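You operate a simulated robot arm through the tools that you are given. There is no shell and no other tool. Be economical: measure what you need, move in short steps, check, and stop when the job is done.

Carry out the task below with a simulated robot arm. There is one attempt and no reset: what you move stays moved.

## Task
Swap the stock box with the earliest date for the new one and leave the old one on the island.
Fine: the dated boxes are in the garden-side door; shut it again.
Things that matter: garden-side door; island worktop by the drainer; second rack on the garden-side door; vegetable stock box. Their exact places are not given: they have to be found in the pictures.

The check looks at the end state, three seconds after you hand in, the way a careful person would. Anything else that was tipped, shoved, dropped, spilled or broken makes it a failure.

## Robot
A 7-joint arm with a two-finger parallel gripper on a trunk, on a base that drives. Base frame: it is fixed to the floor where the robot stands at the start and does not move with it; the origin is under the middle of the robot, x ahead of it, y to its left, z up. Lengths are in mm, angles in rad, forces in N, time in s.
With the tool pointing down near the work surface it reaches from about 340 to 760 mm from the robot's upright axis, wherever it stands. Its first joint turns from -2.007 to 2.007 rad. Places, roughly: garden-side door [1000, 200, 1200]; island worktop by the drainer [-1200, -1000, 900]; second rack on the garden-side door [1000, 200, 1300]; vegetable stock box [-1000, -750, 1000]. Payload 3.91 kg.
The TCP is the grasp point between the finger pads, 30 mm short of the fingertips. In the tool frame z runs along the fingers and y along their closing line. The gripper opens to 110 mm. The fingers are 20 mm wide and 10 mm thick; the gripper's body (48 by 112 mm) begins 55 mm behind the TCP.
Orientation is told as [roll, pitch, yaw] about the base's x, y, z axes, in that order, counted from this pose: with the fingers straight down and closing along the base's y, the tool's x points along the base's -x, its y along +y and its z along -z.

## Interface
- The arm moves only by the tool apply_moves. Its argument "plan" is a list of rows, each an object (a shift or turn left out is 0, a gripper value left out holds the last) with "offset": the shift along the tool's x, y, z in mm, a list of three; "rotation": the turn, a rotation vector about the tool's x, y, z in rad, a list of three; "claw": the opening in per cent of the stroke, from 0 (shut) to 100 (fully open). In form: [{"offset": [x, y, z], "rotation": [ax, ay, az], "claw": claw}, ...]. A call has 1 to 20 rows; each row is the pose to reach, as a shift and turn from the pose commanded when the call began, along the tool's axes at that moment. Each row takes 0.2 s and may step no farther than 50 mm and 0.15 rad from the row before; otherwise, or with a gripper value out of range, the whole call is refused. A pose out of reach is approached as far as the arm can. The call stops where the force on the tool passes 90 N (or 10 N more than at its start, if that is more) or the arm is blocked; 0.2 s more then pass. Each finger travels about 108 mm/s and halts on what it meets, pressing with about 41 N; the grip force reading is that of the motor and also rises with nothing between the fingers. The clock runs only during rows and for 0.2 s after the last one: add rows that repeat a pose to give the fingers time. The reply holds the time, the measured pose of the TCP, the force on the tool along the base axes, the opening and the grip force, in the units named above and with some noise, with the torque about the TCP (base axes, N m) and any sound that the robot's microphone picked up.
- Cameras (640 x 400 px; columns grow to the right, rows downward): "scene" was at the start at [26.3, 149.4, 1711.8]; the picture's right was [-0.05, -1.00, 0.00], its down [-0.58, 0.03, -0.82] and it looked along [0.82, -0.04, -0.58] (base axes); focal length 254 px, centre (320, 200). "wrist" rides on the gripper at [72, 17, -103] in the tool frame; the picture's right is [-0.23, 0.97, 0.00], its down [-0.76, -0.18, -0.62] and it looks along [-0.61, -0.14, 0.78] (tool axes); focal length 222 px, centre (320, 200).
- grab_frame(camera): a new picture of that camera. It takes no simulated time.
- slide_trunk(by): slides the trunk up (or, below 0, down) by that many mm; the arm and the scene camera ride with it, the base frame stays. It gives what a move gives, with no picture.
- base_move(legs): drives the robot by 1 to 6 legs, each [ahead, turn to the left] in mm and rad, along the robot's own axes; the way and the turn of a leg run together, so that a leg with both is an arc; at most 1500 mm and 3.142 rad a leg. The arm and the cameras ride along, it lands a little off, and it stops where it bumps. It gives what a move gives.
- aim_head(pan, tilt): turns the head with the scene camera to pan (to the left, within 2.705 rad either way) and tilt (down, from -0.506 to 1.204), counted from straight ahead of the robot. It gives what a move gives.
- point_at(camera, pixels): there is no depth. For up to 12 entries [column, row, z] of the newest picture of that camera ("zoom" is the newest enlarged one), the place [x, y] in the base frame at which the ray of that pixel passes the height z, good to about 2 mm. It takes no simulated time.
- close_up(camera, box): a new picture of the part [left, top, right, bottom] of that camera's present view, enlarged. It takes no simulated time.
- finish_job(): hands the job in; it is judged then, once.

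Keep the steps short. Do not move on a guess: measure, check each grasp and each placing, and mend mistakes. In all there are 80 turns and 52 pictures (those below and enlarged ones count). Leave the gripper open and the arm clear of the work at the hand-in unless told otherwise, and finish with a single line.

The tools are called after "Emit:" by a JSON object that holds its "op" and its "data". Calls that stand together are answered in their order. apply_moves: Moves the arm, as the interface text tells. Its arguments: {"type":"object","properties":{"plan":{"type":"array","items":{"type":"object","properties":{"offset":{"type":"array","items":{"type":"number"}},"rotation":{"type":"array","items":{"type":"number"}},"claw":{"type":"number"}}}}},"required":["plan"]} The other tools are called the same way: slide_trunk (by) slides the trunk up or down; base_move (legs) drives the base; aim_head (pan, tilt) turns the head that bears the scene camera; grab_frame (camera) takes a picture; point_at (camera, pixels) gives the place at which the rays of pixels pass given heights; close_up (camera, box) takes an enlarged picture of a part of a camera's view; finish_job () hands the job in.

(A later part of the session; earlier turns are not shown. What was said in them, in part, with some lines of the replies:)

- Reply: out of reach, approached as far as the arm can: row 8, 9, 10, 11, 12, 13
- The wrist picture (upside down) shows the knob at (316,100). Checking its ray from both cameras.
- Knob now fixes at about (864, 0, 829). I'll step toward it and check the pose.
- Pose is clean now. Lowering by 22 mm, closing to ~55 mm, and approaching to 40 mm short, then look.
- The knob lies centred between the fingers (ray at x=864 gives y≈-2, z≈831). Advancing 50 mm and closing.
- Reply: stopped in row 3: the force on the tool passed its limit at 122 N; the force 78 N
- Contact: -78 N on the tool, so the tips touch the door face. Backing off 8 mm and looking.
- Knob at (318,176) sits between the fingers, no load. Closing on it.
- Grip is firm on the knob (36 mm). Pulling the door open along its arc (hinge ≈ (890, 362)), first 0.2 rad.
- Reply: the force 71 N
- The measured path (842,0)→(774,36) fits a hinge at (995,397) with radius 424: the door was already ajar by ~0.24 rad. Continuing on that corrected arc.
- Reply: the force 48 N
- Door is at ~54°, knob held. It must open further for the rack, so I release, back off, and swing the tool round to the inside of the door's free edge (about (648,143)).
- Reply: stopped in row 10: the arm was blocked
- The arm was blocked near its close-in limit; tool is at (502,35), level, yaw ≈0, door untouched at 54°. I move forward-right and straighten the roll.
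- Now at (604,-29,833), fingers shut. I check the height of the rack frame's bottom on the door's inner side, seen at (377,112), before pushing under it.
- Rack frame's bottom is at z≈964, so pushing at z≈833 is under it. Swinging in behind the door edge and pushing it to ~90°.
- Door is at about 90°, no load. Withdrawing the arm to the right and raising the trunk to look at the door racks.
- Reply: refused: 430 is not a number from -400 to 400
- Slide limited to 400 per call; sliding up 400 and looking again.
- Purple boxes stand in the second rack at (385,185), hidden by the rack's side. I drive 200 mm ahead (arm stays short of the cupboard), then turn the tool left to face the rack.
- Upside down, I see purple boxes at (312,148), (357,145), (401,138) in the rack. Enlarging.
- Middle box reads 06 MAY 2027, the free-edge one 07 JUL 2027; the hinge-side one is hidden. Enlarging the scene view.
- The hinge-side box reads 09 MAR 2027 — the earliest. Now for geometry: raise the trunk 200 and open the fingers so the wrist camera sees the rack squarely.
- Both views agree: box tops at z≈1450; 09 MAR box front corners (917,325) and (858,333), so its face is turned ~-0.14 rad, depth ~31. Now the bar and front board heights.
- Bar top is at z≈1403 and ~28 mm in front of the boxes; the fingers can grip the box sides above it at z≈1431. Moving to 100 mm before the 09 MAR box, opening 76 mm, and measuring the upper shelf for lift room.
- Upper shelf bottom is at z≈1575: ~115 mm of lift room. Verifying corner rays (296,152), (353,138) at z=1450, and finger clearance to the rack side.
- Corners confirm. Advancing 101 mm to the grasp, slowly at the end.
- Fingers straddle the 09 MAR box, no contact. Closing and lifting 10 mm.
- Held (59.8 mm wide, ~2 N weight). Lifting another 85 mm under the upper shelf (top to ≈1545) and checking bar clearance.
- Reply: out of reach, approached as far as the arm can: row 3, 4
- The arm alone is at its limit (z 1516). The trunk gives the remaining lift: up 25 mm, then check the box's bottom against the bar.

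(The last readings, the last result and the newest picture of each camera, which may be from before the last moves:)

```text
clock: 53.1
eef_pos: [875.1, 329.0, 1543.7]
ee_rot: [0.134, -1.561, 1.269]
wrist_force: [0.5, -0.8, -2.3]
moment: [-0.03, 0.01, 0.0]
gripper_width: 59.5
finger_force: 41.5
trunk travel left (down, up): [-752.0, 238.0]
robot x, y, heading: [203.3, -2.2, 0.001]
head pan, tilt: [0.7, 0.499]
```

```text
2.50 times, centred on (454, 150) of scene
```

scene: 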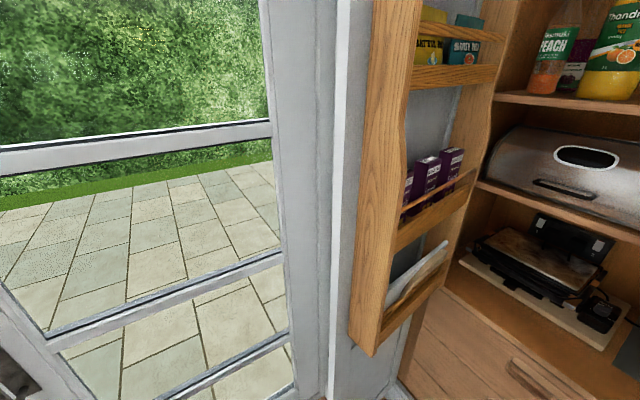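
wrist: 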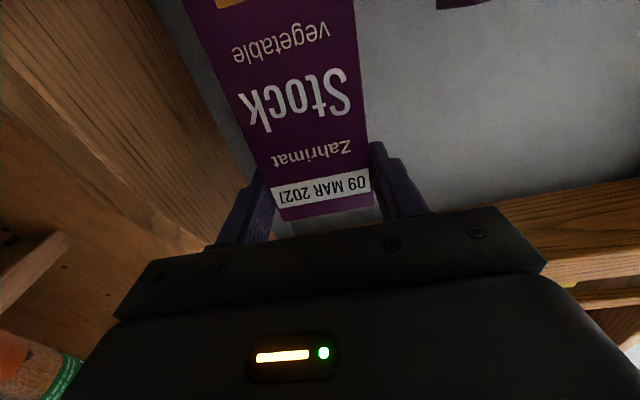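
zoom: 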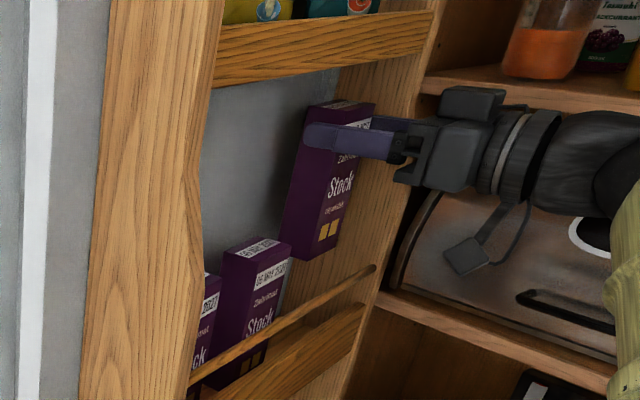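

The box's bottom now shows at about (318,256)/(338,245) in the enlargement. Measuring its height.

Emit:
{"op": "point_at", "data": {"camera": "zoom", "pixels": [[316, 258, 1440], [316, 258, 1420], [338, 246, 1440], [338, 246, 1420]]}}

```text
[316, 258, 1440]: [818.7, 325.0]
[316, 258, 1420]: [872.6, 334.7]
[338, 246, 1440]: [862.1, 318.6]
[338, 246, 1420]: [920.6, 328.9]
```

Bottom is at ≈1428, 25 mm above the bar; box height ≈135. Pulling straight out (with 8 mm less commanded height to stay off the upper shelf).

Emit:
{"op": "apply_moves", "data": {"plan": [{"offset": [8, 0, -15]}, {"offset": [8, 0, -40]}, {"offset": [8, 0, -70]}, {"offset": [8, 0, -110]}, {"offset": [8, 0, -155]}, {"offset": [8, 0, -200]}, {"offset": [8, 0, -200]}]}}

Emit:
{"op": "aim_head", "data": {"pan": 0.7, "tilt": 0.5}}

Emit:
{"op": "grab_frame", "data": {"camera": "scene"}}

```text
clock: 54.7
eef_pos: [840.8, 134.9, 1536.5]
ee_rot: [0.027, -1.561, 1.385]
wrist_force: [-1.6, 0.0, -1.9]
moment: [-0.04, 0.04, -0.02]
gripper_width: 59.6
finger_force: 41.3
trunk travel left (down, up): [-752.0, 238.0]
robot x, y, heading: [201.9, -0.4, 0.001]
head pan, tilt: [0.7, 0.499]
```

```text
clock: 55.3
eef_pos: [842.9, 130.4, 1537.1]
ee_rot: [0.137, -1.56, 1.266]
wrist_force: [-1.2, 0.4, -2.3]
moment: [-0.01, -0.01, 0.02]
gripper_width: 59.4
finger_force: 40.7
trunk travel left (down, up): [-752.0, 238.0]
robot x, y, heading: [200.9, -1.8, 0.002]
head pan, tilt: [0.7, 0.499]
```

```text
18 pictures are left
```

scene: 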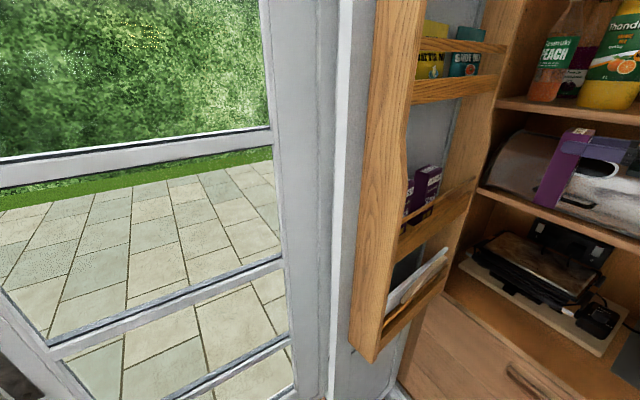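

The 09 MAR box is out and held; the other two stand undisturbed. From the early picture the island's near corner is about (-690,-667) and the new box about (-845,-743). I drive straight back, then turn right to face the island.

Emit:
{"op": "base_move", "data": {"legs": [[-850, 0], [0, -1.84]]}}

Emit:
{"op": "aim_head", "data": {"pan": 0.0, "tilt": 0.8}}

Emit:
{"op": "grab_frame", "data": {"camera": "scene"}}

```text
clock: 67.0
eef_pos: [-693.1, -649.7, 1536.2]
ee_rot: [0.127, -1.561, -0.564]
wrist_force: [0.3, 0.0, -2.2]
moment: [0.04, 0.06, 0.01]
gripper_width: 59.6
finger_force: 40.9
trunk travel left (down, up): [-752.0, 238.0]
robot x, y, heading: [-647.3, 1.1, -1.848]
head pan, tilt: [0.7, 0.499]
```

```text
clock: 68.0
eef_pos: [-693.4, -649.3, 1536.3]
ee_rot: [0.129, -1.562, -0.566]
wrist_force: [-0.2, 0.2, -2.0]
moment: [0.01, 0.03, 0.0]
gripper_width: 59.5
finger_force: 40.9
trunk travel left (down, up): [-752.0, 238.0]
robot x, y, heading: [-648.9, 2.7, -1.843]
head pan, tilt: [0.0, 0.799]
```

```text
17 pictures are left
```

scene: 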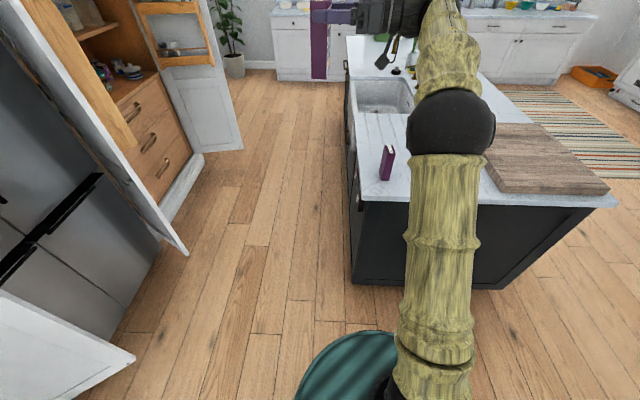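

The new purple box stands at (387,162) in front of the drainer. Enlarging it for measurement.

Emit:
{"op": "close_up", "data": {"camera": "scene", "box": [350, 130, 430, 205]}}

```text
5.33 times, centred on (390, 168) of scene
```

zoom: 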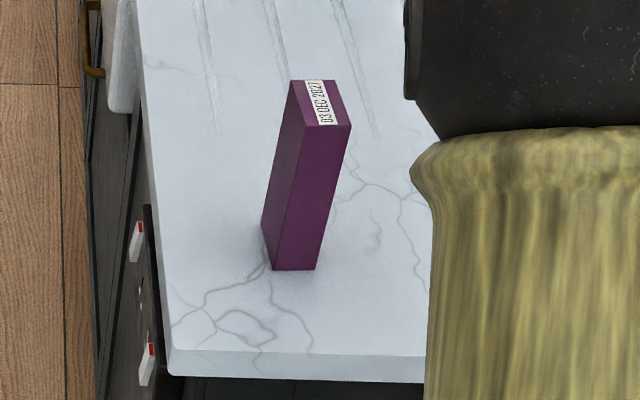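

New box reads 03 DEC 2027, standing edge-on to me; its front faces to the right. Measuring it and the worktop edge.

Emit:
{"op": "point_at", "data": {"camera": "zoom", "pixels": [[273, 270, 900], [315, 270, 900], [262, 223, 900], [304, 126, 1035], [350, 126, 1035], [291, 80, 1035], [333, 80, 1035], [168, 347, 900], [420, 356, 900], [217, 130, 900], [375, 138, 900], [273, 270, 920]]}}

```text
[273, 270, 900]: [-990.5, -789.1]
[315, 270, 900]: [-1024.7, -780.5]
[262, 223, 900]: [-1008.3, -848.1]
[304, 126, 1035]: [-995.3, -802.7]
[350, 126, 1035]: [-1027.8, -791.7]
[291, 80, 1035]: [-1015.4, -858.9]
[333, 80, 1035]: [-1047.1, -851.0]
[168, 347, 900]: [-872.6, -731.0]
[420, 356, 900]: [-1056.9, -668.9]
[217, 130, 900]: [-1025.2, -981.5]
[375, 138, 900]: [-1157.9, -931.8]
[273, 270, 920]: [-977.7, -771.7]
```

Second view needed for the worktop height: lowering the trunk 300 (held box is off the island's corner, bottom at ≈1120 then).

Emit:
{"op": "slide_trunk", "data": {"by": -300}}

Emit:
{"op": "close_up", "data": {"camera": "scene", "box": [320, 20, 480, 140]}}

```text
clock: 71.0
eef_pos: [-694.2, -647.9, 1235.5]
ee_rot: [0.126, -1.561, -0.564]
wrist_force: [0.9, -1.3, -1.1]
moment: [0.0, 0.04, 0.0]
gripper_width: 59.8
finger_force: 40.9
trunk travel left (down, up): [-452.0, 538.0]
robot x, y, heading: [-643.4, 5.1, -1.847]
head pan, tilt: [0.0, 0.799]
```

```text
3.33 times, centred on (400, 80) of scene
```

zoom: 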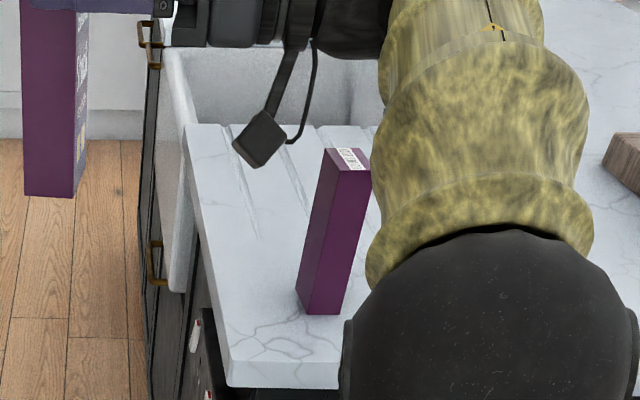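

Measuring the same points from this lower view at two heights.

Emit:
{"op": "point_at", "data": {"camera": "zoom", "pixels": [[307, 315, 900], [307, 315, 940], [339, 315, 900], [297, 291, 900], [297, 291, 940], [339, 169, 1035], [339, 169, 1060], [372, 170, 1035], [323, 148, 1035], [323, 148, 1060], [229, 386, 900], [229, 386, 940]]}}

```text
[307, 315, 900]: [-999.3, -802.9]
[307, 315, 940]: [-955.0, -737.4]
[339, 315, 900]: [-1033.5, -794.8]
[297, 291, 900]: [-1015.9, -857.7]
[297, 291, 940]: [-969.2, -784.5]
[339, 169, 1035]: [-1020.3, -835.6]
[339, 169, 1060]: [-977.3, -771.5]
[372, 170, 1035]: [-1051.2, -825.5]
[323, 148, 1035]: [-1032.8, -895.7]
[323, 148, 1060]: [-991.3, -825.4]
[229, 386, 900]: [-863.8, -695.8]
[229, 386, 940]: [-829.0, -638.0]
```

Two views give: worktop z≈918, new box near-left foot (-979,-773), centre ≈(-1001,-800), front facing (-0.96,0.27). I'll set the old box ~150 right and ~140 beyond it, beside the drainer. For that I shift the robot to the right: turn, drive 520, turn back.

Emit:
{"op": "base_move", "data": {"legs": [[0, -0.885], [522, 0], [0, 0.885]]}}

Emit:
{"op": "aim_head", "data": {"pan": 0.25, "tilt": 0.7}}

Emit:
{"op": "grab_frame", "data": {"camera": "scene"}}

```text
clock: 81.0
eef_pos: [-1168.0, -858.7, 1235.8]
ee_rot: [0.138, -1.559, -0.575]
wrist_force: [0.3, -0.3, -1.4]
moment: [0.03, 0.01, -0.01]
gripper_width: 59.7
finger_force: 41.3
trunk travel left (down, up): [-452.0, 538.0]
robot x, y, heading: [-1125.9, -206.7, -1.842]
head pan, tilt: [0.0, 0.799]
```

```text
clock: 81.8
eef_pos: [-1168.7, -858.5, 1236.2]
ee_rot: [0.149, -1.559, -0.584]
wrist_force: [0.4, 0.4, -1.6]
moment: [0.03, 0.01, -0.02]
gripper_width: 59.4
finger_force: 41.1
trunk travel left (down, up): [-452.0, 538.0]
robot x, y, heading: [-1121.1, -205.7, -1.845]
head pan, tilt: [0.25, 0.7]
```

```text
14 pictures are left
```

scene: 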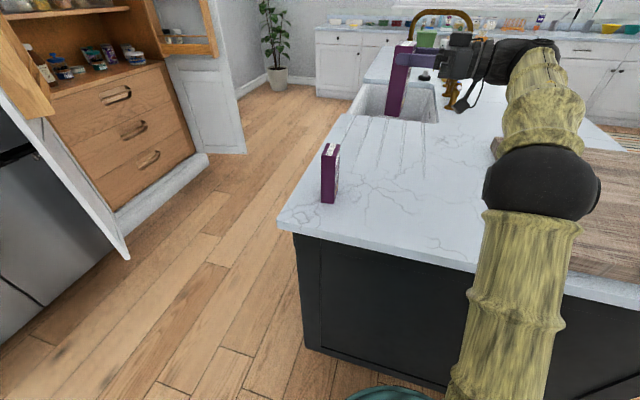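

Clear view. Measuring the new box foot, groove ends, and the wooden board's edge from here.

Emit:
{"op": "point_at", "data": {"camera": "scene", "pixels": [[322, 202, 918], [336, 203, 918], [339, 188, 918], [424, 176, 918], [348, 172, 918], [590, 250, 950], [585, 155, 950], [330, 146, 1057], [280, 222, 918], [400, 175, 918]]}}

```text
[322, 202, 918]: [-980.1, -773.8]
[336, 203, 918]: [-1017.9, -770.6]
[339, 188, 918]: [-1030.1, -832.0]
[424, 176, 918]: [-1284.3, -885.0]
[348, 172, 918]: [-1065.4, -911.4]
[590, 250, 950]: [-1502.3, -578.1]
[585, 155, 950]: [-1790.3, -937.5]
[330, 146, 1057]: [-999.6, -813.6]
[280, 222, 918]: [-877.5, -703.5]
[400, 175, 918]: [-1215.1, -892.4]
```

New box foot confirmed at (-980,-774). Grooves begin ~150 beyond it, so the old box goes at about (-1177,-863), just in front of them. Aligning over that spot, then trunk down 180.

Emit:
{"op": "apply_moves", "data": {"plan": [{"offset": [0, -4, -8], "rotation": [-0.06, 0, 0]}, {"offset": [0, -8, -16], "rotation": [-0.12, 0, 0]}, {"offset": [0, -10.6, -22.6], "rotation": [-0.16, 0, 0]}, {"offset": [0, -10.6, -22.6], "rotation": [-0.16, 0, 0]}]}}

Emit:
{"op": "slide_trunk", "data": {"by": -180}}

Emit:
{"op": "grab_frame", "data": {"camera": "scene"}}

```text
clock: 82.8
eef_pos: [-1192.3, -858.2, 1237.4]
ee_rot: [0.331, -1.562, -0.606]
wrist_force: [-0.5, 0.1, -1.8]
moment: [0.01, -0.04, 0.0]
gripper_width: 59.4
finger_force: 41.1
trunk travel left (down, up): [-452.0, 538.0]
robot x, y, heading: [-1121.2, -204.4, -1.847]
head pan, tilt: [0.25, 0.7]
```

```text
clock: 84.8
eef_pos: [-1180.6, -823.7, 1092.3]
ee_rot: [-1.348, -1.514, 1.072]
wrist_force: [-0.5, 0.0, -1.7]
moment: [0.01, 0.0, 0.01]
gripper_width: 59.6
finger_force: 40.8
trunk travel left (down, up): [-272.0, 718.0]
robot x, y, heading: [-1125.1, -207.5, -1.843]
head pan, tilt: [0.25, 0.7]
```

```text
13 pictures are left
```

scene: 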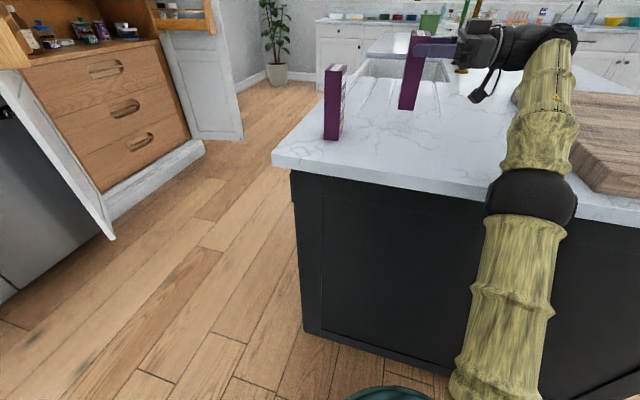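

The TCP drifted 35 mm up and back while sliding: the elbow (530,195) seems to lean on the island's edge. I raise the trunk back and will lower with the arm instead.

Emit:
{"op": "slide_trunk", "data": {"by": 230}}

Emit:
{"op": "apply_moves", "data": {"plan": [{"offset": [0, 0, 0]}, {"offset": [40, 0, 0]}, {"offset": [80, 0, 0]}, {"offset": [120, 0, 0]}, {"offset": [120, 0, 0]}]}}

Emit:
{"op": "grab_frame", "data": {"camera": "scene"}}

```text
clock: 87.2
eef_pos: [-1193.8, -859.0, 1286.4]
ee_rot: [0.328, -1.561, -0.607]
wrist_force: [-0.3, -0.2, -1.5]
moment: [0.02, 0.02, 0.0]
gripper_width: 59.7
finger_force: 40.5
trunk travel left (down, up): [-502.0, 488.0]
robot x, y, heading: [-1124.8, -206.1, -1.842]
head pan, tilt: [0.25, 0.7]
```

```text
clock: 88.4
eef_pos: [-1195.2, -858.6, 1167.0]
ee_rot: [0.272, -1.56, -0.548]
wrist_force: [0.6, -0.8, -0.9]
moment: [0.02, 0.04, 0.03]
gripper_width: 59.5
finger_force: 40.4
trunk travel left (down, up): [-502.0, 488.0]
robot x, y, heading: [-1124.9, -209.6, -1.848]
head pan, tilt: [0.25, 0.7]
```

```text
12 pictures are left
```

scene: 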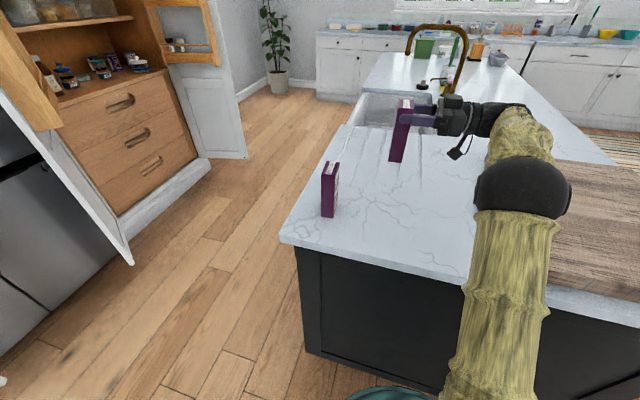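

Pose is true again (-1195,-859,1167). Continuing down with the arm to TCP z≈1052 (box bottom ≈933).

Emit:
{"op": "apply_moves", "data": {"plan": [{"offset": [40, 0, 0]}, {"offset": [80, 0, 0]}, {"offset": [105, 0, 0]}, {"offset": [115, 0, 0]}, {"offset": [115, 0, 0]}]}}

Emit:
{"op": "close_up", "data": {"camera": "scene", "box": [300, 80, 620, 280]}}

```text
clock: 89.6
eef_pos: [-1195.3, -858.0, 1050.0]
ee_rot: [0.312, -1.559, -0.59]
wrist_force: [0.2, 1.1, -1.6]
moment: [0.02, 0.04, -0.03]
gripper_width: 59.7
finger_force: 40.5
trunk travel left (down, up): [-502.0, 488.0]
robot x, y, heading: [-1125.5, -204.6, -1.844]
head pan, tilt: [0.25, 0.7]
```

```text
2.00 times, centred on (460, 180) of scene
```

zoom: 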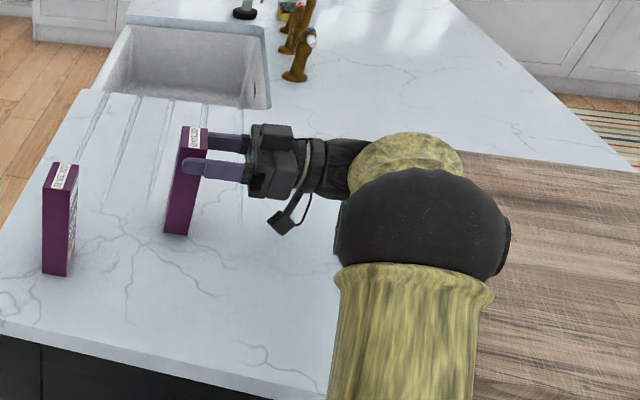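

Free of contact, hovering a little above the worktop. Lowering in 2–3 mm steps.

Emit:
{"op": "apply_moves", "data": {"plan": [{"offset": [3, 0, 0]}, {"offset": [6, 0, 0]}, {"offset": [9, 0, 0]}, {"offset": [9, 0, 0]}]}}

Emit:
{"op": "apply_moves", "data": {"plan": [{"offset": [2, 0, 0]}, {"offset": [4, 0, 0]}, {"offset": [4, 0, 0]}]}}

```text
clock: 90.6
eef_pos: [-1195.2, -856.5, 1041.7]
ee_rot: [0.292, -1.56, -0.568]
wrist_force: [0.5, 1.0, -1.7]
moment: [0.0, 0.03, 0.01]
gripper_width: 59.6
finger_force: 41.7
trunk travel left (down, up): [-502.0, 488.0]
robot x, y, heading: [-1123.8, -205.0, -1.838]
head pan, tilt: [0.25, 0.7]
```

```text
clock: 91.4
eef_pos: [-1195.8, -858.0, 1036.6]
ee_rot: [0.333, -1.562, -0.609]
wrist_force: [0.3, 0.0, -1.0]
moment: [0.01, 0.01, -0.01]
gripper_width: 59.3
finger_force: 41.0
trunk travel left (down, up): [-502.0, 488.0]
robot x, y, heading: [-1124.0, -206.4, -1.842]
head pan, tilt: [0.25, 0.7]
```

Not yet touching (z 1037). Continuing in small steps until the weight reading changes.

Emit:
{"op": "apply_moves", "data": {"plan": [{"offset": [2, 0, 0]}, {"offset": [4, 0, 0]}, {"offset": [4, 0, 0]}]}}

Emit:
{"op": "apply_moves", "data": {"plan": [{"offset": [1.5, 0, 0]}, {"offset": [3, 0, 0]}, {"offset": [3, 0, 0]}]}}

```text
clock: 92.2
eef_pos: [-1195.2, -856.8, 1038.6]
ee_rot: [-0.609, -1.563, 0.334]
wrist_force: [-3.5, -7.8, 25.8]
moment: [-0.26, -0.16, -0.11]
gripper_width: 59.5
finger_force: 41.0
trunk travel left (down, up): [-502.0, 488.0]
robot x, y, heading: [-1118.5, -209.7, -1.839]
head pan, tilt: [0.25, 0.7]
```

```text
clock: 93.0
eef_pos: [-1195.0, -856.7, 1035.7]
ee_rot: [-0.89, -1.566, 0.61]
wrist_force: [-3.5, -9.0, 37.3]
moment: [-0.19, -0.38, -0.19]
gripper_width: 59.7
finger_force: 40.8
trunk travel left (down, up): [-502.0, 488.0]
robot x, y, heading: [-1126.9, -207.4, -1.845]
head pan, tilt: [0.25, 0.7]
```

Contact at z≈1037 (+37 N). Relieving the press, opening to 80 mm, and withdrawing straight back.

Emit:
{"op": "apply_moves", "data": {"plan": [{"offset": [-5, 0, 0]}, {"offset": [-5, 0, 0]}, {"offset": [-5, 0, 0], "claw": 72}, {"offset": [-5, 0, 0], "claw": 72}, {"offset": [-5, 0, -20]}, {"offset": [-5, 0, -50]}, {"offset": [-5, 0, -85]}, {"offset": [-5, 0, -85]}]}}

Emit:
{"op": "close_up", "data": {"camera": "scene", "box": [300, 80, 620, 280]}}

```text
clock: 94.8
eef_pos: [-1278.2, -833.0, 1036.5]
ee_rot: [0.307, -1.56, -0.583]
wrist_force: [-0.4, 0.3, 0.4]
moment: [0.02, 0.01, -0.03]
gripper_width: 78.9
finger_force: 0.0
trunk travel left (down, up): [-502.0, 488.0]
robot x, y, heading: [-1119.5, -207.7, -1.844]
head pan, tilt: [0.25, 0.7]
```

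```text
2.00 times, centred on (460, 180) of scene
```

zoom: 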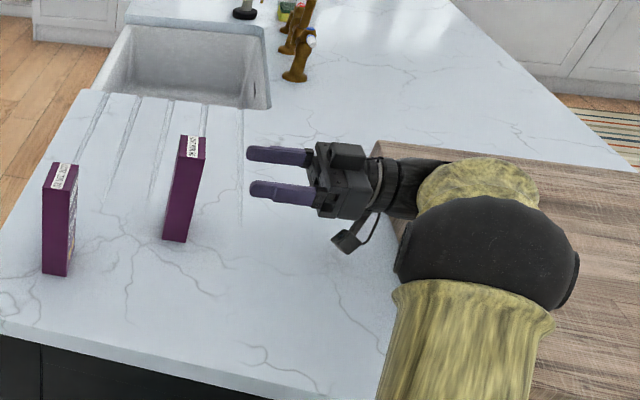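

The old box stands freely on the worktop. Now shift toward me 108 mm in line with the new box and advance to ~80 mm before it, then check with the wrist camera.

Emit:
{"op": "apply_moves", "data": {"plan": [{"offset": [0, 36, 0]}, {"offset": [0, 72, 0]}, {"offset": [0, 108, 0]}, {"offset": [0, 108, 40]}, {"offset": [0, 108, 80]}, {"offset": [0, 108, 120]}, {"offset": [0, 108, 158]}, {"offset": [0, 108, 158]}]}}

Emit:
{"op": "grab_frame", "data": {"camera": "wrist"}}

```text
clock: 96.6
eef_pos: [-1094.1, -773.6, 1035.3]
ee_rot: [0.302, -1.56, -0.581]
wrist_force: [0.2, -0.2, 0.1]
moment: [-0.03, 0.0, -0.02]
gripper_width: 79.1
finger_force: 0.1
trunk travel left (down, up): [-502.0, 488.0]
robot x, y, heading: [-1123.4, -209.2, -1.846]
head pan, tilt: [0.25, 0.7]
```

```text
9 pictures are left
```

wrist: 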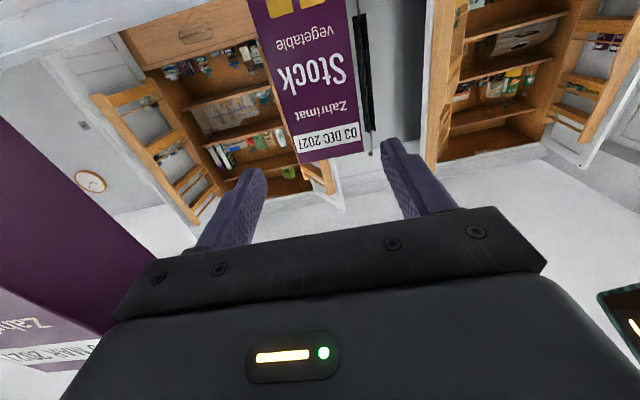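

The 03 DEC 2027 front faces the gripper. Measuring its top corners (299,163) and (363,154).

Emit:
{"op": "point_at", "data": {"camera": "wrist", "pixels": [[299, 163, 1056], [363, 154, 1056], [299, 163, 1052], [363, 154, 1052]]}}

```text
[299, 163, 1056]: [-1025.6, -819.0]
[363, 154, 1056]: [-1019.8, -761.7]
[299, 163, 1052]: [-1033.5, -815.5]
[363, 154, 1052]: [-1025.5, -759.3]
```

Face is turned a little (~0.1) against the tool; I correct by 0.05 only (keeping clear of the old box beside the hand) and let the closing pads square it up. Advancing 71 mm.

Emit:
{"op": "apply_moves", "data": {"plan": [{"offset": [0, 3, 20], "rotation": [-0.03, 0, 0]}, {"offset": [0, 4, 45], "rotation": [-0.05, 0, 0]}, {"offset": [0, 5, 62], "rotation": [-0.05, 0, 0]}, {"offset": [0, 5, 71], "rotation": [-0.05, 0, 0]}, {"offset": [0, 5, 71], "rotation": [-0.05, 0, 0]}]}}

Emit:
{"op": "grab_frame", "data": {"camera": "wrist"}}

```text
clock: 97.8
eef_pos: [-1023.7, -787.9, 1035.4]
ee_rot: [0.325, -1.561, -0.553]
wrist_force: [-0.6, 0.8, -0.1]
moment: [0.02, -0.01, 0.0]
gripper_width: 79.2
finger_force: 0.0
trunk travel left (down, up): [-502.0, 488.0]
robot x, y, heading: [-1123.0, -208.7, -1.846]
head pan, tilt: [0.25, 0.7]
```

```text
8 pictures are left
```

wrist: 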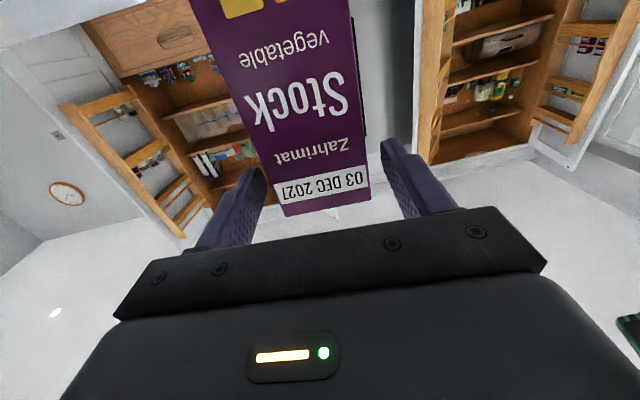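

Same picture as when I gripped the first box. Closing and lifting 60 mm.

Emit:
{"op": "apply_moves", "data": {"plan": [{"claw": 0}, {"claw": 0}, {"claw": 0}, {"offset": [-10, 0, 0], "claw": 0}, {"offset": [-35, 0, 0], "claw": 0}, {"offset": [-60, 0, 0], "claw": 0}, {"offset": [-60, 0, 0], "claw": 0}]}}

Emit:
{"op": "slide_trunk", "data": {"by": 240}}

Emit:
{"op": "grab_frame", "data": {"camera": "scene"}}

```text
clock: 99.4
eef_pos: [-1026.0, -788.4, 1097.4]
ee_rot: [0.37, -1.559, -0.597]
wrist_force: [0.3, -0.1, -1.5]
moment: [0.01, 0.06, 0.01]
gripper_width: 59.5
finger_force: 41.1
trunk travel left (down, up): [-502.0, 488.0]
robot x, y, heading: [-1125.7, -206.9, -1.844]
head pan, tilt: [0.25, 0.7]
```

```text
clock: 101.9
eef_pos: [-1025.4, -788.2, 1335.8]
ee_rot: [0.359, -1.56, -0.585]
wrist_force: [0.0, 0.6, -1.8]
moment: [0.0, 0.03, 0.02]
gripper_width: 59.4
finger_force: 41.4
trunk travel left (down, up): [-742.0, 248.0]
robot x, y, heading: [-1123.4, -206.7, -1.842]
head pan, tilt: [0.25, 0.7]
```

```text
7 pictures are left
```

scene: 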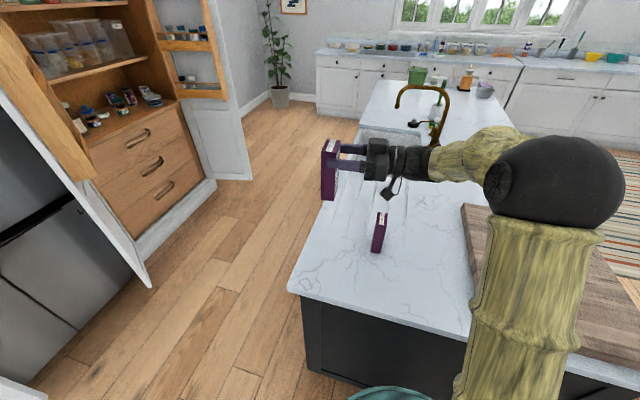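

New box held, old box standing on the island. I first raise the arm 140 and draw it in 120 so it stays clear of the door rack, then drive the way back.

Emit:
{"op": "apply_moves", "data": {"plan": [{"offset": [-35, 0, -30]}, {"offset": [-70, 0, -60]}, {"offset": [-105, 0, -90]}, {"offset": [-140, 0, -120]}, {"offset": [-140, 0, -120]}]}}

Emit:
{"op": "base_move", "data": {"legs": [[0, -0.885], [-522, 0], [0, 0.885], [0, 1.842]]}}

```text
clock: 103.1
eef_pos: [-1140.7, -763.4, 1478.1]
ee_rot: [0.387, -1.561, -0.615]
wrist_force: [0.1, 0.5, -2.8]
moment: [0.0, 0.06, -0.03]
gripper_width: 59.7
finger_force: 40.8
trunk travel left (down, up): [-742.0, 248.0]
robot x, y, heading: [-1124.5, -209.0, -1.847]
head pan, tilt: [0.25, 0.7]
```

```text
clock: 119.5
eef_pos: [-108.0, 135.2, 1477.8]
ee_rot: [0.348, -1.561, 1.271]
wrist_force: [-0.4, 0.0, -1.3]
moment: [-0.07, -0.03, -0.01]
gripper_width: 59.4
finger_force: 41.2
trunk travel left (down, up): [-742.0, 248.0]
robot x, y, heading: [-649.2, 4.1, 0.005]
head pan, tilt: [0.25, 0.7]
```

Back at (-649,4), heading 0. Raising trunk 65 and driving ahead 880 to the door (tool stays at y≈140, clear of the rack).

Emit:
{"op": "slide_trunk", "data": {"by": 65}}

Emit:
{"op": "base_move", "data": {"legs": [[880, -0.005]]}}

Emit:
{"op": "aim_head", "data": {"pan": 0.7, "tilt": 0.5}}

Emit:
{"op": "grab_frame", "data": {"camera": "scene"}}

```text
clock: 120.6
eef_pos: [-108.9, 135.0, 1544.4]
ee_rot: [0.371, -1.561, 1.249]
wrist_force: [-0.7, 0.7, -0.8]
moment: [-0.06, 0.03, 0.0]
gripper_width: 59.5
finger_force: 40.9
trunk travel left (down, up): [-807.0, 183.0]
robot x, y, heading: [-645.8, 4.8, 0.003]
head pan, tilt: [0.25, 0.7]
```

```text
clock: 126.0
eef_pos: [772.1, 136.7, 1545.0]
ee_rot: [0.313, -1.561, 1.309]
wrist_force: [-0.7, -0.5, -1.8]
moment: [-0.04, -0.01, -0.02]
gripper_width: 59.3
finger_force: 41.1
trunk travel left (down, up): [-807.0, 183.0]
robot x, y, heading: [228.8, 4.2, -0.001]
head pan, tilt: [0.25, 0.7]
```

```text
clock: 126.9
eef_pos: [776.6, 144.9, 1542.5]
ee_rot: [0.4, -1.555, 1.219]
wrist_force: [0.5, -0.8, -2.1]
moment: [-0.05, 0.03, 0.05]
gripper_width: 59.2
finger_force: 40.7
trunk travel left (down, up): [-807.0, 183.0]
robot x, y, heading: [234.5, 5.0, 0.003]
head pan, tilt: [0.7, 0.499]
```

```text
6 pictures are left
```

scene: 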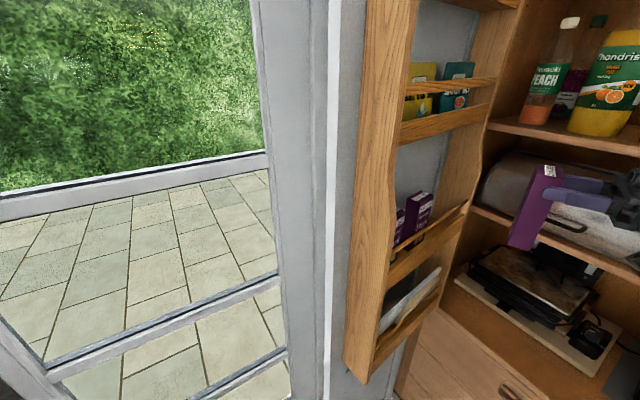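

Checking the door hasn't moved via the 06 MAY box corner and bar end, and aligning before the empty slot (130 mm out).

Emit:
{"op": "point_at", "data": {"camera": "scene", "pixels": [[433, 196, 1450], [417, 203, 1450], [467, 207, 1400]]}}

Emit:
{"op": "apply_moves", "data": {"plan": [{"offset": [0.7, -31, 16.5], "rotation": [0.07, 0, 0]}, {"offset": [1.3, -62, 33], "rotation": [0.14, 0, 0]}, {"offset": [2, -93, 49.5], "rotation": [0.21, 0, 0]}, {"offset": [2, -93, 49.5], "rotation": [0.21, 0, 0]}]}}

Emit:
{"op": "grab_frame", "data": {"camera": "wrist"}}

```text
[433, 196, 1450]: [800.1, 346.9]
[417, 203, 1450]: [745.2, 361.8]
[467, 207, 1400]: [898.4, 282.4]
```

```text
clock: 127.9
eef_pos: [867.3, 198.2, 1538.7]
ee_rot: [0.191, -1.557, 1.218]
wrist_force: [-0.1, 0.5, -1.6]
moment: [-0.04, 0.0, -0.03]
gripper_width: 59.6
finger_force: 41.0
trunk travel left (down, up): [-807.0, 183.0]
robot x, y, heading: [232.8, 0.9, 0.002]
head pan, tilt: [0.7, 0.499]
```

```text
5 pictures are left
```

wrist: 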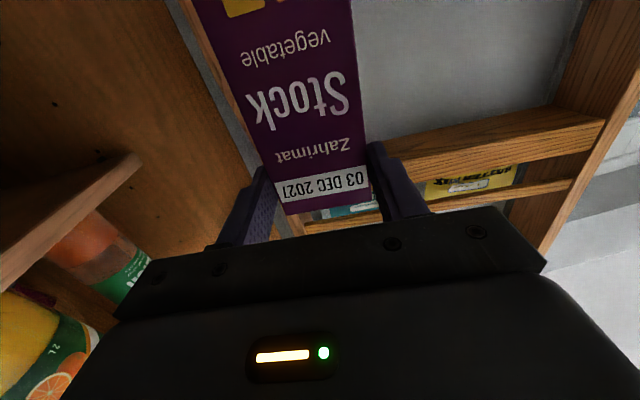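

Door unmoved. Box bottom ≈1421, top ≈1560: advancing 128 mm over the bar.

Emit:
{"op": "apply_moves", "data": {"plan": [{"offset": [0, 0, 30]}, {"offset": [0, 0, 60]}, {"offset": [0, 0, 85]}, {"offset": [0, 0, 105]}, {"offset": [0, 0, 120]}, {"offset": [0, 0, 128]}, {"offset": [0, 0, 128]}]}}

```text
clock: 129.5
eef_pos: [888.5, 326.3, 1536.6]
ee_rot: [0.211, -1.556, 1.198]
wrist_force: [-0.3, -0.7, -2.1]
moment: [-0.04, 0.0, 0.0]
gripper_width: 59.4
finger_force: 41.4
trunk travel left (down, up): [-807.0, 183.0]
robot x, y, heading: [232.2, 3.5, 0.005]
head pan, tilt: [0.7, 0.499]
```

Exactly on the slot, no contact. Lowering 98 mm with the arm.

Emit:
{"op": "apply_moves", "data": {"plan": [{"offset": [25, 0, 0]}, {"offset": [50, 0, 0]}, {"offset": [75, 0, 0]}, {"offset": [90, 0, 0]}, {"offset": [98, 0, 0]}, {"offset": [98, 0, 0]}]}}

Emit:
{"op": "close_up", "data": {"camera": "scene", "box": [370, 130, 530, 280]}}

```text
clock: 130.9
eef_pos: [888.1, 324.6, 1437.1]
ee_rot: [0.245, -1.554, 1.164]
wrist_force: [1.2, 0.1, -1.7]
moment: [-0.06, 0.04, 0.03]
gripper_width: 59.2
finger_force: 40.4
trunk travel left (down, up): [-807.0, 183.0]
robot x, y, heading: [232.3, 4.7, 0.001]
head pan, tilt: [0.7, 0.499]
```

```text
2.67 times, centred on (450, 205) of scene
```

zoom: 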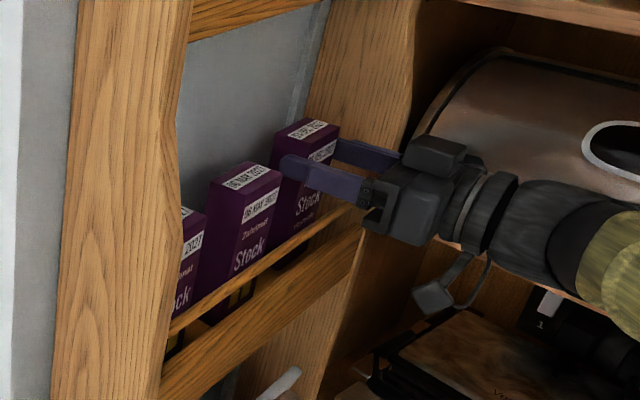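

Box hangs behind the bar, just above the rack floor. Lowering to contact (expected z≈1429).

Emit:
{"op": "apply_moves", "data": {"plan": [{"offset": [2, 0, 1]}, {"offset": [4, 0, 2]}, {"offset": [5, 0, 2]}, {"offset": [5, 0, 2]}]}}

Emit:
{"op": "apply_moves", "data": {"plan": [{"offset": [1.5, 0, 0]}, {"offset": [3, 0, 0]}, {"offset": [3, 0, 0]}]}}

```text
clock: 131.9
eef_pos: [888.2, 326.7, 1432.8]
ee_rot: [0.223, -1.554, 1.188]
wrist_force: [-0.8, 0.1, -2.2]
moment: [-0.04, 0.03, 0.01]
gripper_width: 59.5
finger_force: 41.1
trunk travel left (down, up): [-807.0, 183.0]
robot x, y, heading: [234.7, 3.8, 0.008]
head pan, tilt: [0.7, 0.499]
```

```text
clock: 132.7
eef_pos: [889.4, 326.2, 1429.5]
ee_rot: [0.229, -1.556, 1.181]
wrist_force: [-0.1, 0.4, -0.5]
moment: [-0.03, -0.01, -0.02]
gripper_width: 59.3
finger_force: 41.6
trunk travel left (down, up): [-807.0, 183.0]
robot x, y, heading: [230.0, 1.7, -0.001]
head pan, tilt: [0.7, 0.499]
```

Emit:
{"op": "apply_moves", "data": {"plan": [{"offset": [1, 0, 0]}, {"offset": [2, 0, 0]}, {"offset": [2, 0, 0]}]}}

```text
clock: 133.5
eef_pos: [887.9, 326.3, 1427.7]
ee_rot: [0.175, -1.558, 1.233]
wrist_force: [1.0, 0.7, 2.3]
moment: [0.19, -0.27, -0.02]
gripper_width: 59.1
finger_force: 41.2
trunk travel left (down, up): [-807.0, 183.0]
robot x, y, heading: [233.7, 1.0, 0.002]
head pan, tilt: [0.7, 0.499]
```

Weight is now taken by the rack (force +2.3 N). Opening to 76 mm and withdrawing.

Emit:
{"op": "apply_moves", "data": {"plan": [{"offset": [0.5, 0, 0], "claw": 69}, {"offset": [0.5, 0, 0], "claw": 69}, {"offset": [0.5, 0, 0], "claw": 69}, {"offset": [0, 0, -15]}, {"offset": [0, 0, -40]}, {"offset": [0, 0, -80]}, {"offset": [0, 0, -125]}, {"offset": [0, 0, -170]}, {"offset": [0, 0, -170]}]}}

Emit:
{"op": "close_up", "data": {"camera": "scene", "box": [370, 100, 530, 280]}}

```text
clock: 135.5
eef_pos: [860.3, 160.0, 1429.2]
ee_rot: [0.217, -1.557, 1.195]
wrist_force: [0.3, -0.8, -0.2]
moment: [0.03, -0.01, -0.03]
gripper_width: 76.2
finger_force: 0.1
trunk travel left (down, up): [-807.0, 183.0]
robot x, y, heading: [233.4, 1.3, 0.005]
head pan, tilt: [0.7, 0.499]
```

```text
2.22 times, centred on (450, 190) of scene
```

zoom: 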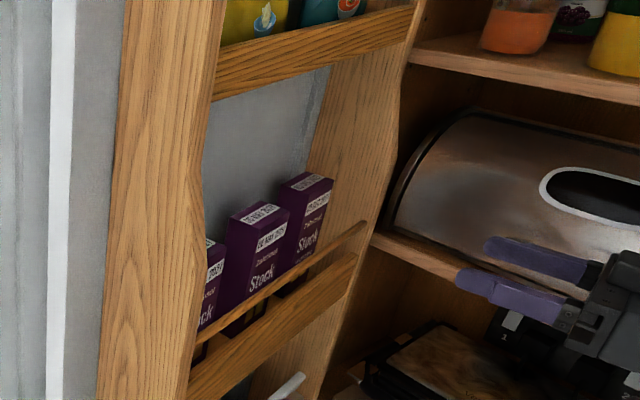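

The 03 DEC 2027 box stands in the slot beside the others. Now to shut the door: back the robot to the start spot, turn the tool forward and close the fingers' view with a measurement of the door's free edge.

Emit:
{"op": "base_move", "data": {"legs": [[-233, 0]]}}

Emit:
{"op": "apply_moves", "data": {"plan": [{"offset": [0, 0, -25], "rotation": [0.1, 0, 0]}, {"offset": [0, 0, -50], "rotation": [0.22, 0, 0]}, {"offset": [0, 0, -75], "rotation": [0.36, 0, 0]}, {"offset": [0, 0, -100], "rotation": [0.5, 0, 0]}, {"offset": [0, 0, -125], "rotation": [0.64, 0, 0]}, {"offset": [0, 0, -150], "rotation": [0.78, 0, 0]}, {"offset": [0, 0, -175], "rotation": [0.92, 0, 0]}, {"offset": [0, 0, -192], "rotation": [1.06, 0, 0]}, {"offset": [0, 0, -192], "rotation": [1.2, 0, 0]}, {"offset": [0, 0, -192], "rotation": [1.34, 0, 0]}, {"offset": [0, 0, -192], "rotation": [1.41, 0, 0]}, {"offset": [0, 0, -192], "rotation": [1.41, 0, 0]}]}}

Emit:
{"op": "slide_trunk", "data": {"by": -340}}

Emit:
{"op": "slide_trunk", "data": {"by": -340}}

Emit:
{"op": "aim_head", "data": {"pan": 0.45, "tilt": 0.6}}

Emit:
{"op": "grab_frame", "data": {"camera": "scene"}}

```text
clock: 137.5
eef_pos: [624.6, 156.6, 1431.2]
ee_rot: [0.189, -1.554, 1.22]
wrist_force: [-0.4, 0.0, -0.2]
moment: [0.01, 0.0, -0.03]
gripper_width: 75.8
finger_force: 0.1
trunk travel left (down, up): [-807.0, 183.0]
robot x, y, heading: [-2.8, 2.7, 0.001]
head pan, tilt: [0.7, 0.499]
```

```text
clock: 140.1
eef_pos: [593.7, -33.2, 1433.2]
ee_rot: [-1.167, -1.555, 1.164]
wrist_force: [0.5, -0.9, 0.3]
moment: [0.0, -0.01, 0.0]
gripper_width: 75.8
finger_force: 0.0
trunk travel left (down, up): [-807.0, 183.0]
robot x, y, heading: [0.3, 3.4, 0.001]
head pan, tilt: [0.7, 0.499]
```

```text
clock: 143.4
eef_pos: [593.4, -34.3, 1094.8]
ee_rot: [-1.202, -1.554, 1.197]
wrist_force: [0.1, 0.6, 0.0]
moment: [0.04, 0.0, -0.01]
gripper_width: 76.2
finger_force: 0.1
trunk travel left (down, up): [-467.0, 523.0]
robot x, y, heading: [-2.7, 7.7, 0.002]
head pan, tilt: [0.7, 0.499]
```

```text
clock: 146.7
eef_pos: [593.2, -34.8, 754.2]
ee_rot: [-1.199, -1.556, 1.196]
wrist_force: [0.4, 0.1, 0.1]
moment: [0.01, -0.03, 0.0]
gripper_width: 75.9
finger_force: 0.0
trunk travel left (down, up): [-127.0, 863.0]
robot x, y, heading: [-1.4, 8.7, -0.0]
head pan, tilt: [0.7, 0.499]
```

```text
clock: 147.5
eef_pos: [594.2, -34.7, 754.4]
ee_rot: [-1.195, -1.553, 1.192]
wrist_force: [-0.6, 0.5, 0.0]
moment: [-0.01, 0.0, 0.0]
gripper_width: 75.9
finger_force: 0.1
trunk travel left (down, up): [-127.0, 863.0]
robot x, y, heading: [-5.8, 4.4, 0.0]
head pan, tilt: [0.45, 0.6]
```

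```text
2 pictures are left
```

scene: 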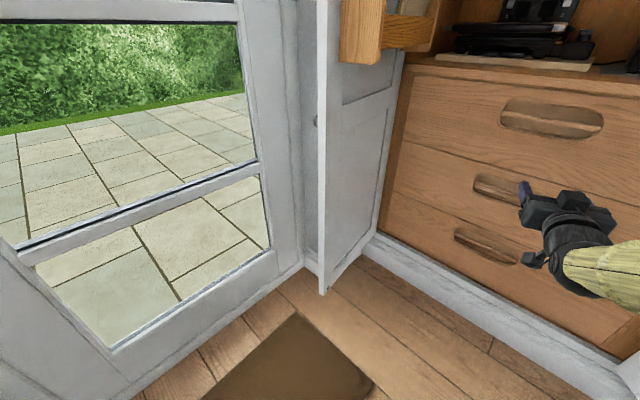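

The free edge shows between columns ~317 and ~328, its foot at (322,292), knob just behind at (315,121). Measuring.

Emit:
{"op": "point_at", "data": {"camera": "scene", "pixels": [[326, 294, 130], [326, 294, 172], [318, 290, 172], [327, 160, 750], [317, 160, 750], [315, 121, 828], [327, 200, 560], [317, 200, 560], [341, 62, 964]]}}

```text
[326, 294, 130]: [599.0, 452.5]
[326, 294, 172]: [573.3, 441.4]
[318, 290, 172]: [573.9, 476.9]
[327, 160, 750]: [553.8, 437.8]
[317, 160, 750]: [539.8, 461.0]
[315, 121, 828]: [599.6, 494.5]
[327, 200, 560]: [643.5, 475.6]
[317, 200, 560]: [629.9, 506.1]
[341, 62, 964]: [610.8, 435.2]
```

Free edge centre ≈(571,456), ~28 mm thick, wide free space behind it. I'll straddle the edge with the open fingers at z≈754 (below rack and knob) and swing it shut. First go to just before the edge.

Emit:
{"op": "apply_moves", "data": {"plan": [{"offset": [0, 47, -14], "claw": 82}, {"offset": [0, 93, -29]}, {"offset": [0, 139, -44]}, {"offset": [0, 185, -57]}, {"offset": [0, 232, -69]}, {"offset": [0, 280, -80]}, {"offset": [0, 328, -88]}, {"offset": [0, 376, -94]}, {"offset": [0, 425, -97], "rotation": [0.05, 0, 0]}, {"offset": [0, 467, -98], "rotation": [0.1, 0, 0]}, {"offset": [0, 501, -95], "rotation": [0.14, 0, 0]}, {"offset": [0, 501, -95], "rotation": [0.14, 0, 0]}]}}

```text
clock: 150.1
eef_pos: [501.4, 466.7, 745.9]
ee_rot: [-1.343, -1.555, 1.199]
wrist_force: [0.3, -0.1, 0.2]
moment: [0.02, 0.0, -0.02]
gripper_width: 90.0
finger_force: 0.1
trunk travel left (down, up): [-127.0, 863.0]
robot x, y, heading: [-4.9, 9.4, -0.0]
head pan, tilt: [0.45, 0.6]
```

At (501,467), yaw -0.14. One wrist picture to confirm the edge lies between the fingers.

Emit:
{"op": "grab_frame", "data": {"camera": "wrist"}}

```text
1 pictures are left
```

wrist: 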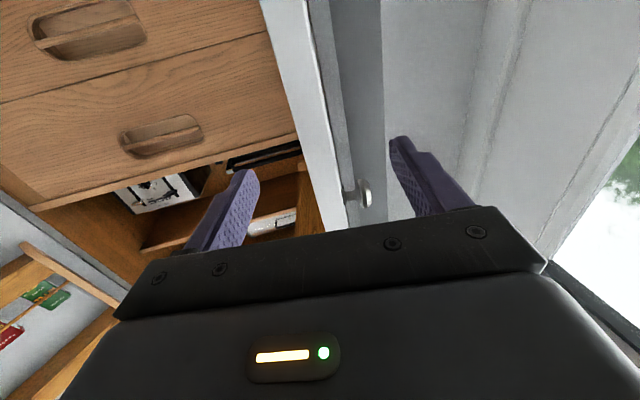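

The edge lies centred between the fingers. Advancing 66 mm over it and swinging the door, gently at first.

Emit:
{"op": "apply_moves", "data": {"plan": [{"offset": [0, 0, 25]}, {"offset": [0, 0, 50]}, {"offset": [0, 0, 66]}, {"offset": [0, -12, 68], "rotation": [-0.03, 0, 0]}, {"offset": [0, -24, 69], "rotation": [-0.06, 0, 0]}, {"offset": [0, -36, 70], "rotation": [-0.09, 0, 0]}, {"offset": [0, -47.4, 71.3], "rotation": [-0.115, 0, 0]}, {"offset": [0, -68, 75], "rotation": [-0.165, 0, 0]}, {"offset": [0, -89.8, 78.4], "rotation": [-0.215, 0, 0]}, {"offset": [0, -110, 84], "rotation": [-0.265, 0, 0]}, {"offset": [0, -131.4, 89.6], "rotation": [-0.315, 0, 0]}, {"offset": [0, -151, 97], "rotation": [-0.365, 0, 0]}, {"offset": [0, -171.5, 104.9], "rotation": [-0.415, 0, 0]}, {"offset": [0, -191, 114], "rotation": [-0.465, 0, 0]}, {"offset": [0, -210, 124.1], "rotation": [-0.515, 0, 0]}, {"offset": [0, -228, 135], "rotation": [-0.565, 0, 0]}, {"offset": [0, -246.3, 147.1], "rotation": [-0.615, 0, 0]}, {"offset": [0, -246.3, 147.1], "rotation": [-0.615, 0, 0]}]}}

```text
clock: 153.9
eef_pos: [611.1, 201.5, 750.4]
ee_rot: [-0.685, -1.555, 1.156]
wrist_force: [-0.2, 0.8, 0.2]
moment: [0.04, 0.01, -0.01]
gripper_width: 90.3
finger_force: 0.0
trunk travel left (down, up): [-127.0, 863.0]
robot x, y, heading: [-2.7, 1.9, -0.002]
head pan, tilt: [0.45, 0.6]
```

Swing on course to α=1.1. Continuing to 0.6, then closing the fingers on the edge as a check that the door came along.

Emit:
{"op": "apply_moves", "data": {"plan": [{"offset": [0, -21, 1.5], "rotation": [-0.05, 0, 0]}, {"offset": [0, -42.8, 3], "rotation": [-0.1, 0, 0]}, {"offset": [0, -64, 6], "rotation": [-0.15, 0, 0]}, {"offset": [0, -85.4, 9.4], "rotation": [-0.2, 0, 0]}, {"offset": [0, -106, 14.5], "rotation": [-0.25, 0, 0]}, {"offset": [0, -127, 19.9], "rotation": [-0.3, 0, 0]}, {"offset": [0, -147, 27], "rotation": [-0.35, 0, 0]}, {"offset": [0, -167.4, 34.7], "rotation": [-0.4, 0, 0]}, {"offset": [0, -187, 44], "rotation": [-0.45, 0, 0]}, {"offset": [0, -206, 53.4], "rotation": [-0.5, 0, 0]}, {"offset": [0, -206, 53.4], "rotation": [-0.5, 0, 0]}, {"offset": [0, -206, 53.4], "rotation": [-0.5, 0, 0], "claw": 5}, {"offset": [0, -206, 53.4], "rotation": [-0.5, 0, 0], "claw": 5}, {"offset": [0, -206, 53.4], "rotation": [-0.5, 0, 0], "claw": 5}]}}

```text
clock: 156.9
eef_pos: [752.6, 40.9, 750.6]
ee_rot: [-0.149, -1.555, 1.115]
wrist_force: [6.3, -4.8, 1.0]
moment: [0.57, 0.08, -2.82]
gripper_width: 27.3
finger_force: 45.4
trunk travel left (down, up): [-127.0, 863.0]
robot x, y, heading: [-3.0, 2.8, -0.002]
head pan, tilt: [0.45, 0.6]
```

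The door is there (27.3 mm gripped). Now release, back off, go round to the outside and shut the fingers for pushing.

Emit:
{"op": "apply_moves", "data": {"plan": [{"claw": 82}, {"claw": 82}, {"claw": 82}, {"offset": [0, 0, -30]}, {"offset": [0, 0, -60]}, {"offset": [0, 0, -85]}, {"offset": [0, 35.3, -110.8], "rotation": [0.12, 0, 0]}, {"offset": [0, 73.6, -131.1], "rotation": [0.26, 0, 0]}, {"offset": [0, 108.9, -124], "rotation": [0.4, 0, 0]}, {"offset": [0, 134.1, -92.7], "rotation": [0.54, 0, 0]}, {"offset": [0, 134.1, -92.7], "rotation": [0.68, 0, 0], "claw": 0}, {"offset": [0, 134.1, -92.7], "rotation": [0.82, 0, 0], "claw": 0}, {"offset": [0, 139.8, -84.5], "rotation": [0.966, 0, 0], "claw": 0}, {"offset": [0, 139.8, -84.5], "rotation": [0.966, 0, 0], "claw": 0}]}}

```text
clock: 159.9
eef_pos: [589.0, 53.3, 753.0]
ee_rot: [-1.159, -1.553, 1.163]
wrist_force: [-0.7, 0.3, 0.7]
moment: [-0.02, -0.02, 0.01]
gripper_width: 0.0
finger_force: 37.5
trunk travel left (down, up): [-127.0, 863.0]
robot x, y, heading: [0.1, 1.9, 0.004]
head pan, tilt: [0.45, 0.6]
```

Outside the door now. Driving 150 mm ahead with the tool at y≈93, still just short of the door face.

Emit:
{"op": "apply_moves", "data": {"plan": [{"offset": [0, 20, 0]}, {"offset": [0, 40, 0]}]}}

Emit:
{"op": "base_move", "data": {"legs": [[150, 0]]}}

Emit:
{"op": "apply_moves", "data": {"plan": [{"offset": [0, 0, 20]}, {"offset": [0, 0, 40]}, {"offset": [0, 0, 60]}, {"offset": [0, 0, 80]}, {"offset": [0, 0, 100]}, {"offset": [0, 0, 120]}, {"offset": [0, 0, 140]}, {"offset": [0, 0, 140]}]}}

```text
clock: 160.5
eef_pos: [589.1, 94.4, 751.4]
ee_rot: [-1.185, -1.554, 1.192]
wrist_force: [-0.4, -0.2, -0.4]
moment: [-0.04, 0.01, 0.01]
gripper_width: 0.0
finger_force: 38.0
trunk travel left (down, up): [-127.0, 863.0]
robot x, y, heading: [-0.6, 3.9, 0.005]
head pan, tilt: [0.45, 0.6]
```

```text
clock: 162.0
eef_pos: [737.8, 92.8, 752.4]
ee_rot: [-1.193, -1.555, 1.198]
wrist_force: [0.8, 1.0, -0.7]
moment: [-0.01, 0.02, 0.01]
gripper_width: 0.0
finger_force: 38.0
trunk travel left (down, up): [-127.0, 863.0]
robot x, y, heading: [147.7, 4.4, 0.003]
head pan, tilt: [0.45, 0.6]
```

```text
clock: 163.8
eef_pos: [878.9, 94.2, 750.7]
ee_rot: [-1.191, -1.555, 1.196]
wrist_force: [0.0, -0.3, 0.5]
moment: [0.02, 0.01, 0.01]
gripper_width: 0.3
finger_force: 37.5
trunk travel left (down, up): [-127.0, 863.0]
robot x, y, heading: [145.1, 4.4, 0.005]
head pan, tilt: [0.45, 0.6]
```

Tip at x≈909, door moving freely. Pushing on in 8 mm steps until it meets the frame.

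Emit:
{"op": "apply_moves", "data": {"plan": [{"offset": [0, 0, 8]}, {"offset": [0, 0, 16]}, {"offset": [0, 0, 24]}, {"offset": [0, 0, 32]}, {"offset": [0, 0, 40]}, {"offset": [0, 0, 48]}, {"offset": [0, 0, 56]}, {"offset": [0, 0, 64]}, {"offset": [0, 0, 72]}, {"offset": [0, 0, 80]}, {"offset": [0, 0, 80]}]}}

```text
clock: 164.4
eef_pos: [886.6, 95.2, 749.9]
ee_rot: [-0.783, -1.554, 0.789]
wrist_force: [-46.0, -3.6, 3.5]
moment: [-0.09, -0.19, -0.53]
gripper_width: 0.4
finger_force: 37.9
trunk travel left (down, up): [-127.0, 863.0]
robot x, y, heading: [145.2, 2.1, 0.002]
head pan, tilt: [0.45, 0.6]
stopped in row 3: the force on the tool passed its limit at 107 N (the readings are from after the stop); the commanded pose is now the measured one
```

Stopped firmly at tip x≈917, y=95. The whole room stands ~0.27 rad turned (as the island does), and the starting door face (877 at y≈-30) extrapolates to ≈912–917 here: the door is fully shut. Backing the arm off, opening the gripper, and taking the last picture.

Emit:
{"op": "apply_moves", "data": {"plan": [{"offset": [0, 0, -30]}, {"offset": [0, 0, -65]}, {"offset": [0, 0, -105]}, {"offset": [0, 0, -140], "claw": 100}, {"offset": [0, 0, -140], "claw": 100}, {"offset": [0, 0, -140], "claw": 100}]}}

Emit:
{"op": "base_move", "data": {"legs": [[-200, 0]]}}

Emit:
{"op": "slide_trunk", "data": {"by": 400}}

Emit:
{"op": "aim_head", "data": {"pan": 0.1, "tilt": 0.4}}

Emit:
{"op": "grab_frame", "data": {"camera": "scene"}}

```text
clock: 165.8
eef_pos: [750.0, 93.8, 749.7]
ee_rot: [-0.616, -1.548, 0.622]
wrist_force: [0.6, 1.1, -0.3]
moment: [-0.05, 0.04, 0.0]
gripper_width: 109.9
finger_force: 0.1
trunk travel left (down, up): [-127.0, 863.0]
robot x, y, heading: [140.6, 4.0, 0.004]
head pan, tilt: [0.45, 0.6]
```

```text
clock: 167.6
eef_pos: [550.2, 94.5, 748.8]
ee_rot: [-0.618, -1.547, 0.627]
wrist_force: [-0.7, 0.5, 0.2]
moment: [0.01, 0.02, 0.01]
gripper_width: 109.9
finger_force: 0.1
trunk travel left (down, up): [-127.0, 863.0]
robot x, y, heading: [-56.9, 4.8, 0.002]
head pan, tilt: [0.45, 0.6]
```

```text
clock: 171.4
eef_pos: [549.9, 94.4, 1149.3]
ee_rot: [-0.616, -1.549, 0.624]
wrist_force: [0.0, -0.1, -0.8]
moment: [0.01, 0.01, -0.03]
gripper_width: 110.1
finger_force: 0.1
trunk travel left (down, up): [-527.0, 463.0]
robot x, y, heading: [-55.3, 5.7, 0.001]
head pan, tilt: [0.45, 0.6]
```

```text
clock: 172.3
eef_pos: [549.2, 93.0, 1150.0]
ee_rot: [-0.616, -1.548, 0.623]
wrist_force: [0.5, -0.7, 0.3]
moment: [0.01, 0.01, -0.02]
gripper_width: 110.1
finger_force: 0.1
trunk travel left (down, up): [-527.0, 463.0]
robot x, y, heading: [-55.1, 6.1, -0.003]
head pan, tilt: [0.099, 0.4]
```

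```text
0 pictures are left
```

scene: 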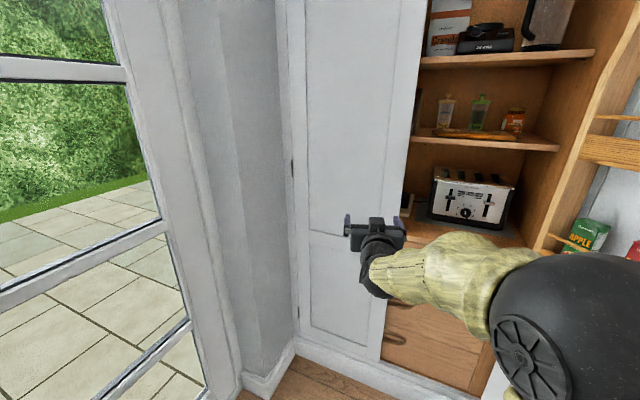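

The last picture shows the garden-side door flush in its frame, as at the start. The arm is clear and the gripper open, so I'm handing in.

Emit:
{"op": "finish_job", "data": {}}

```text
The job is handed in.
```

The 09 MAR 2027 stock box is on the island by the drainer, the 03 DEC 2027 box stands in its slot on the second rack, and the garden-side door is shut.
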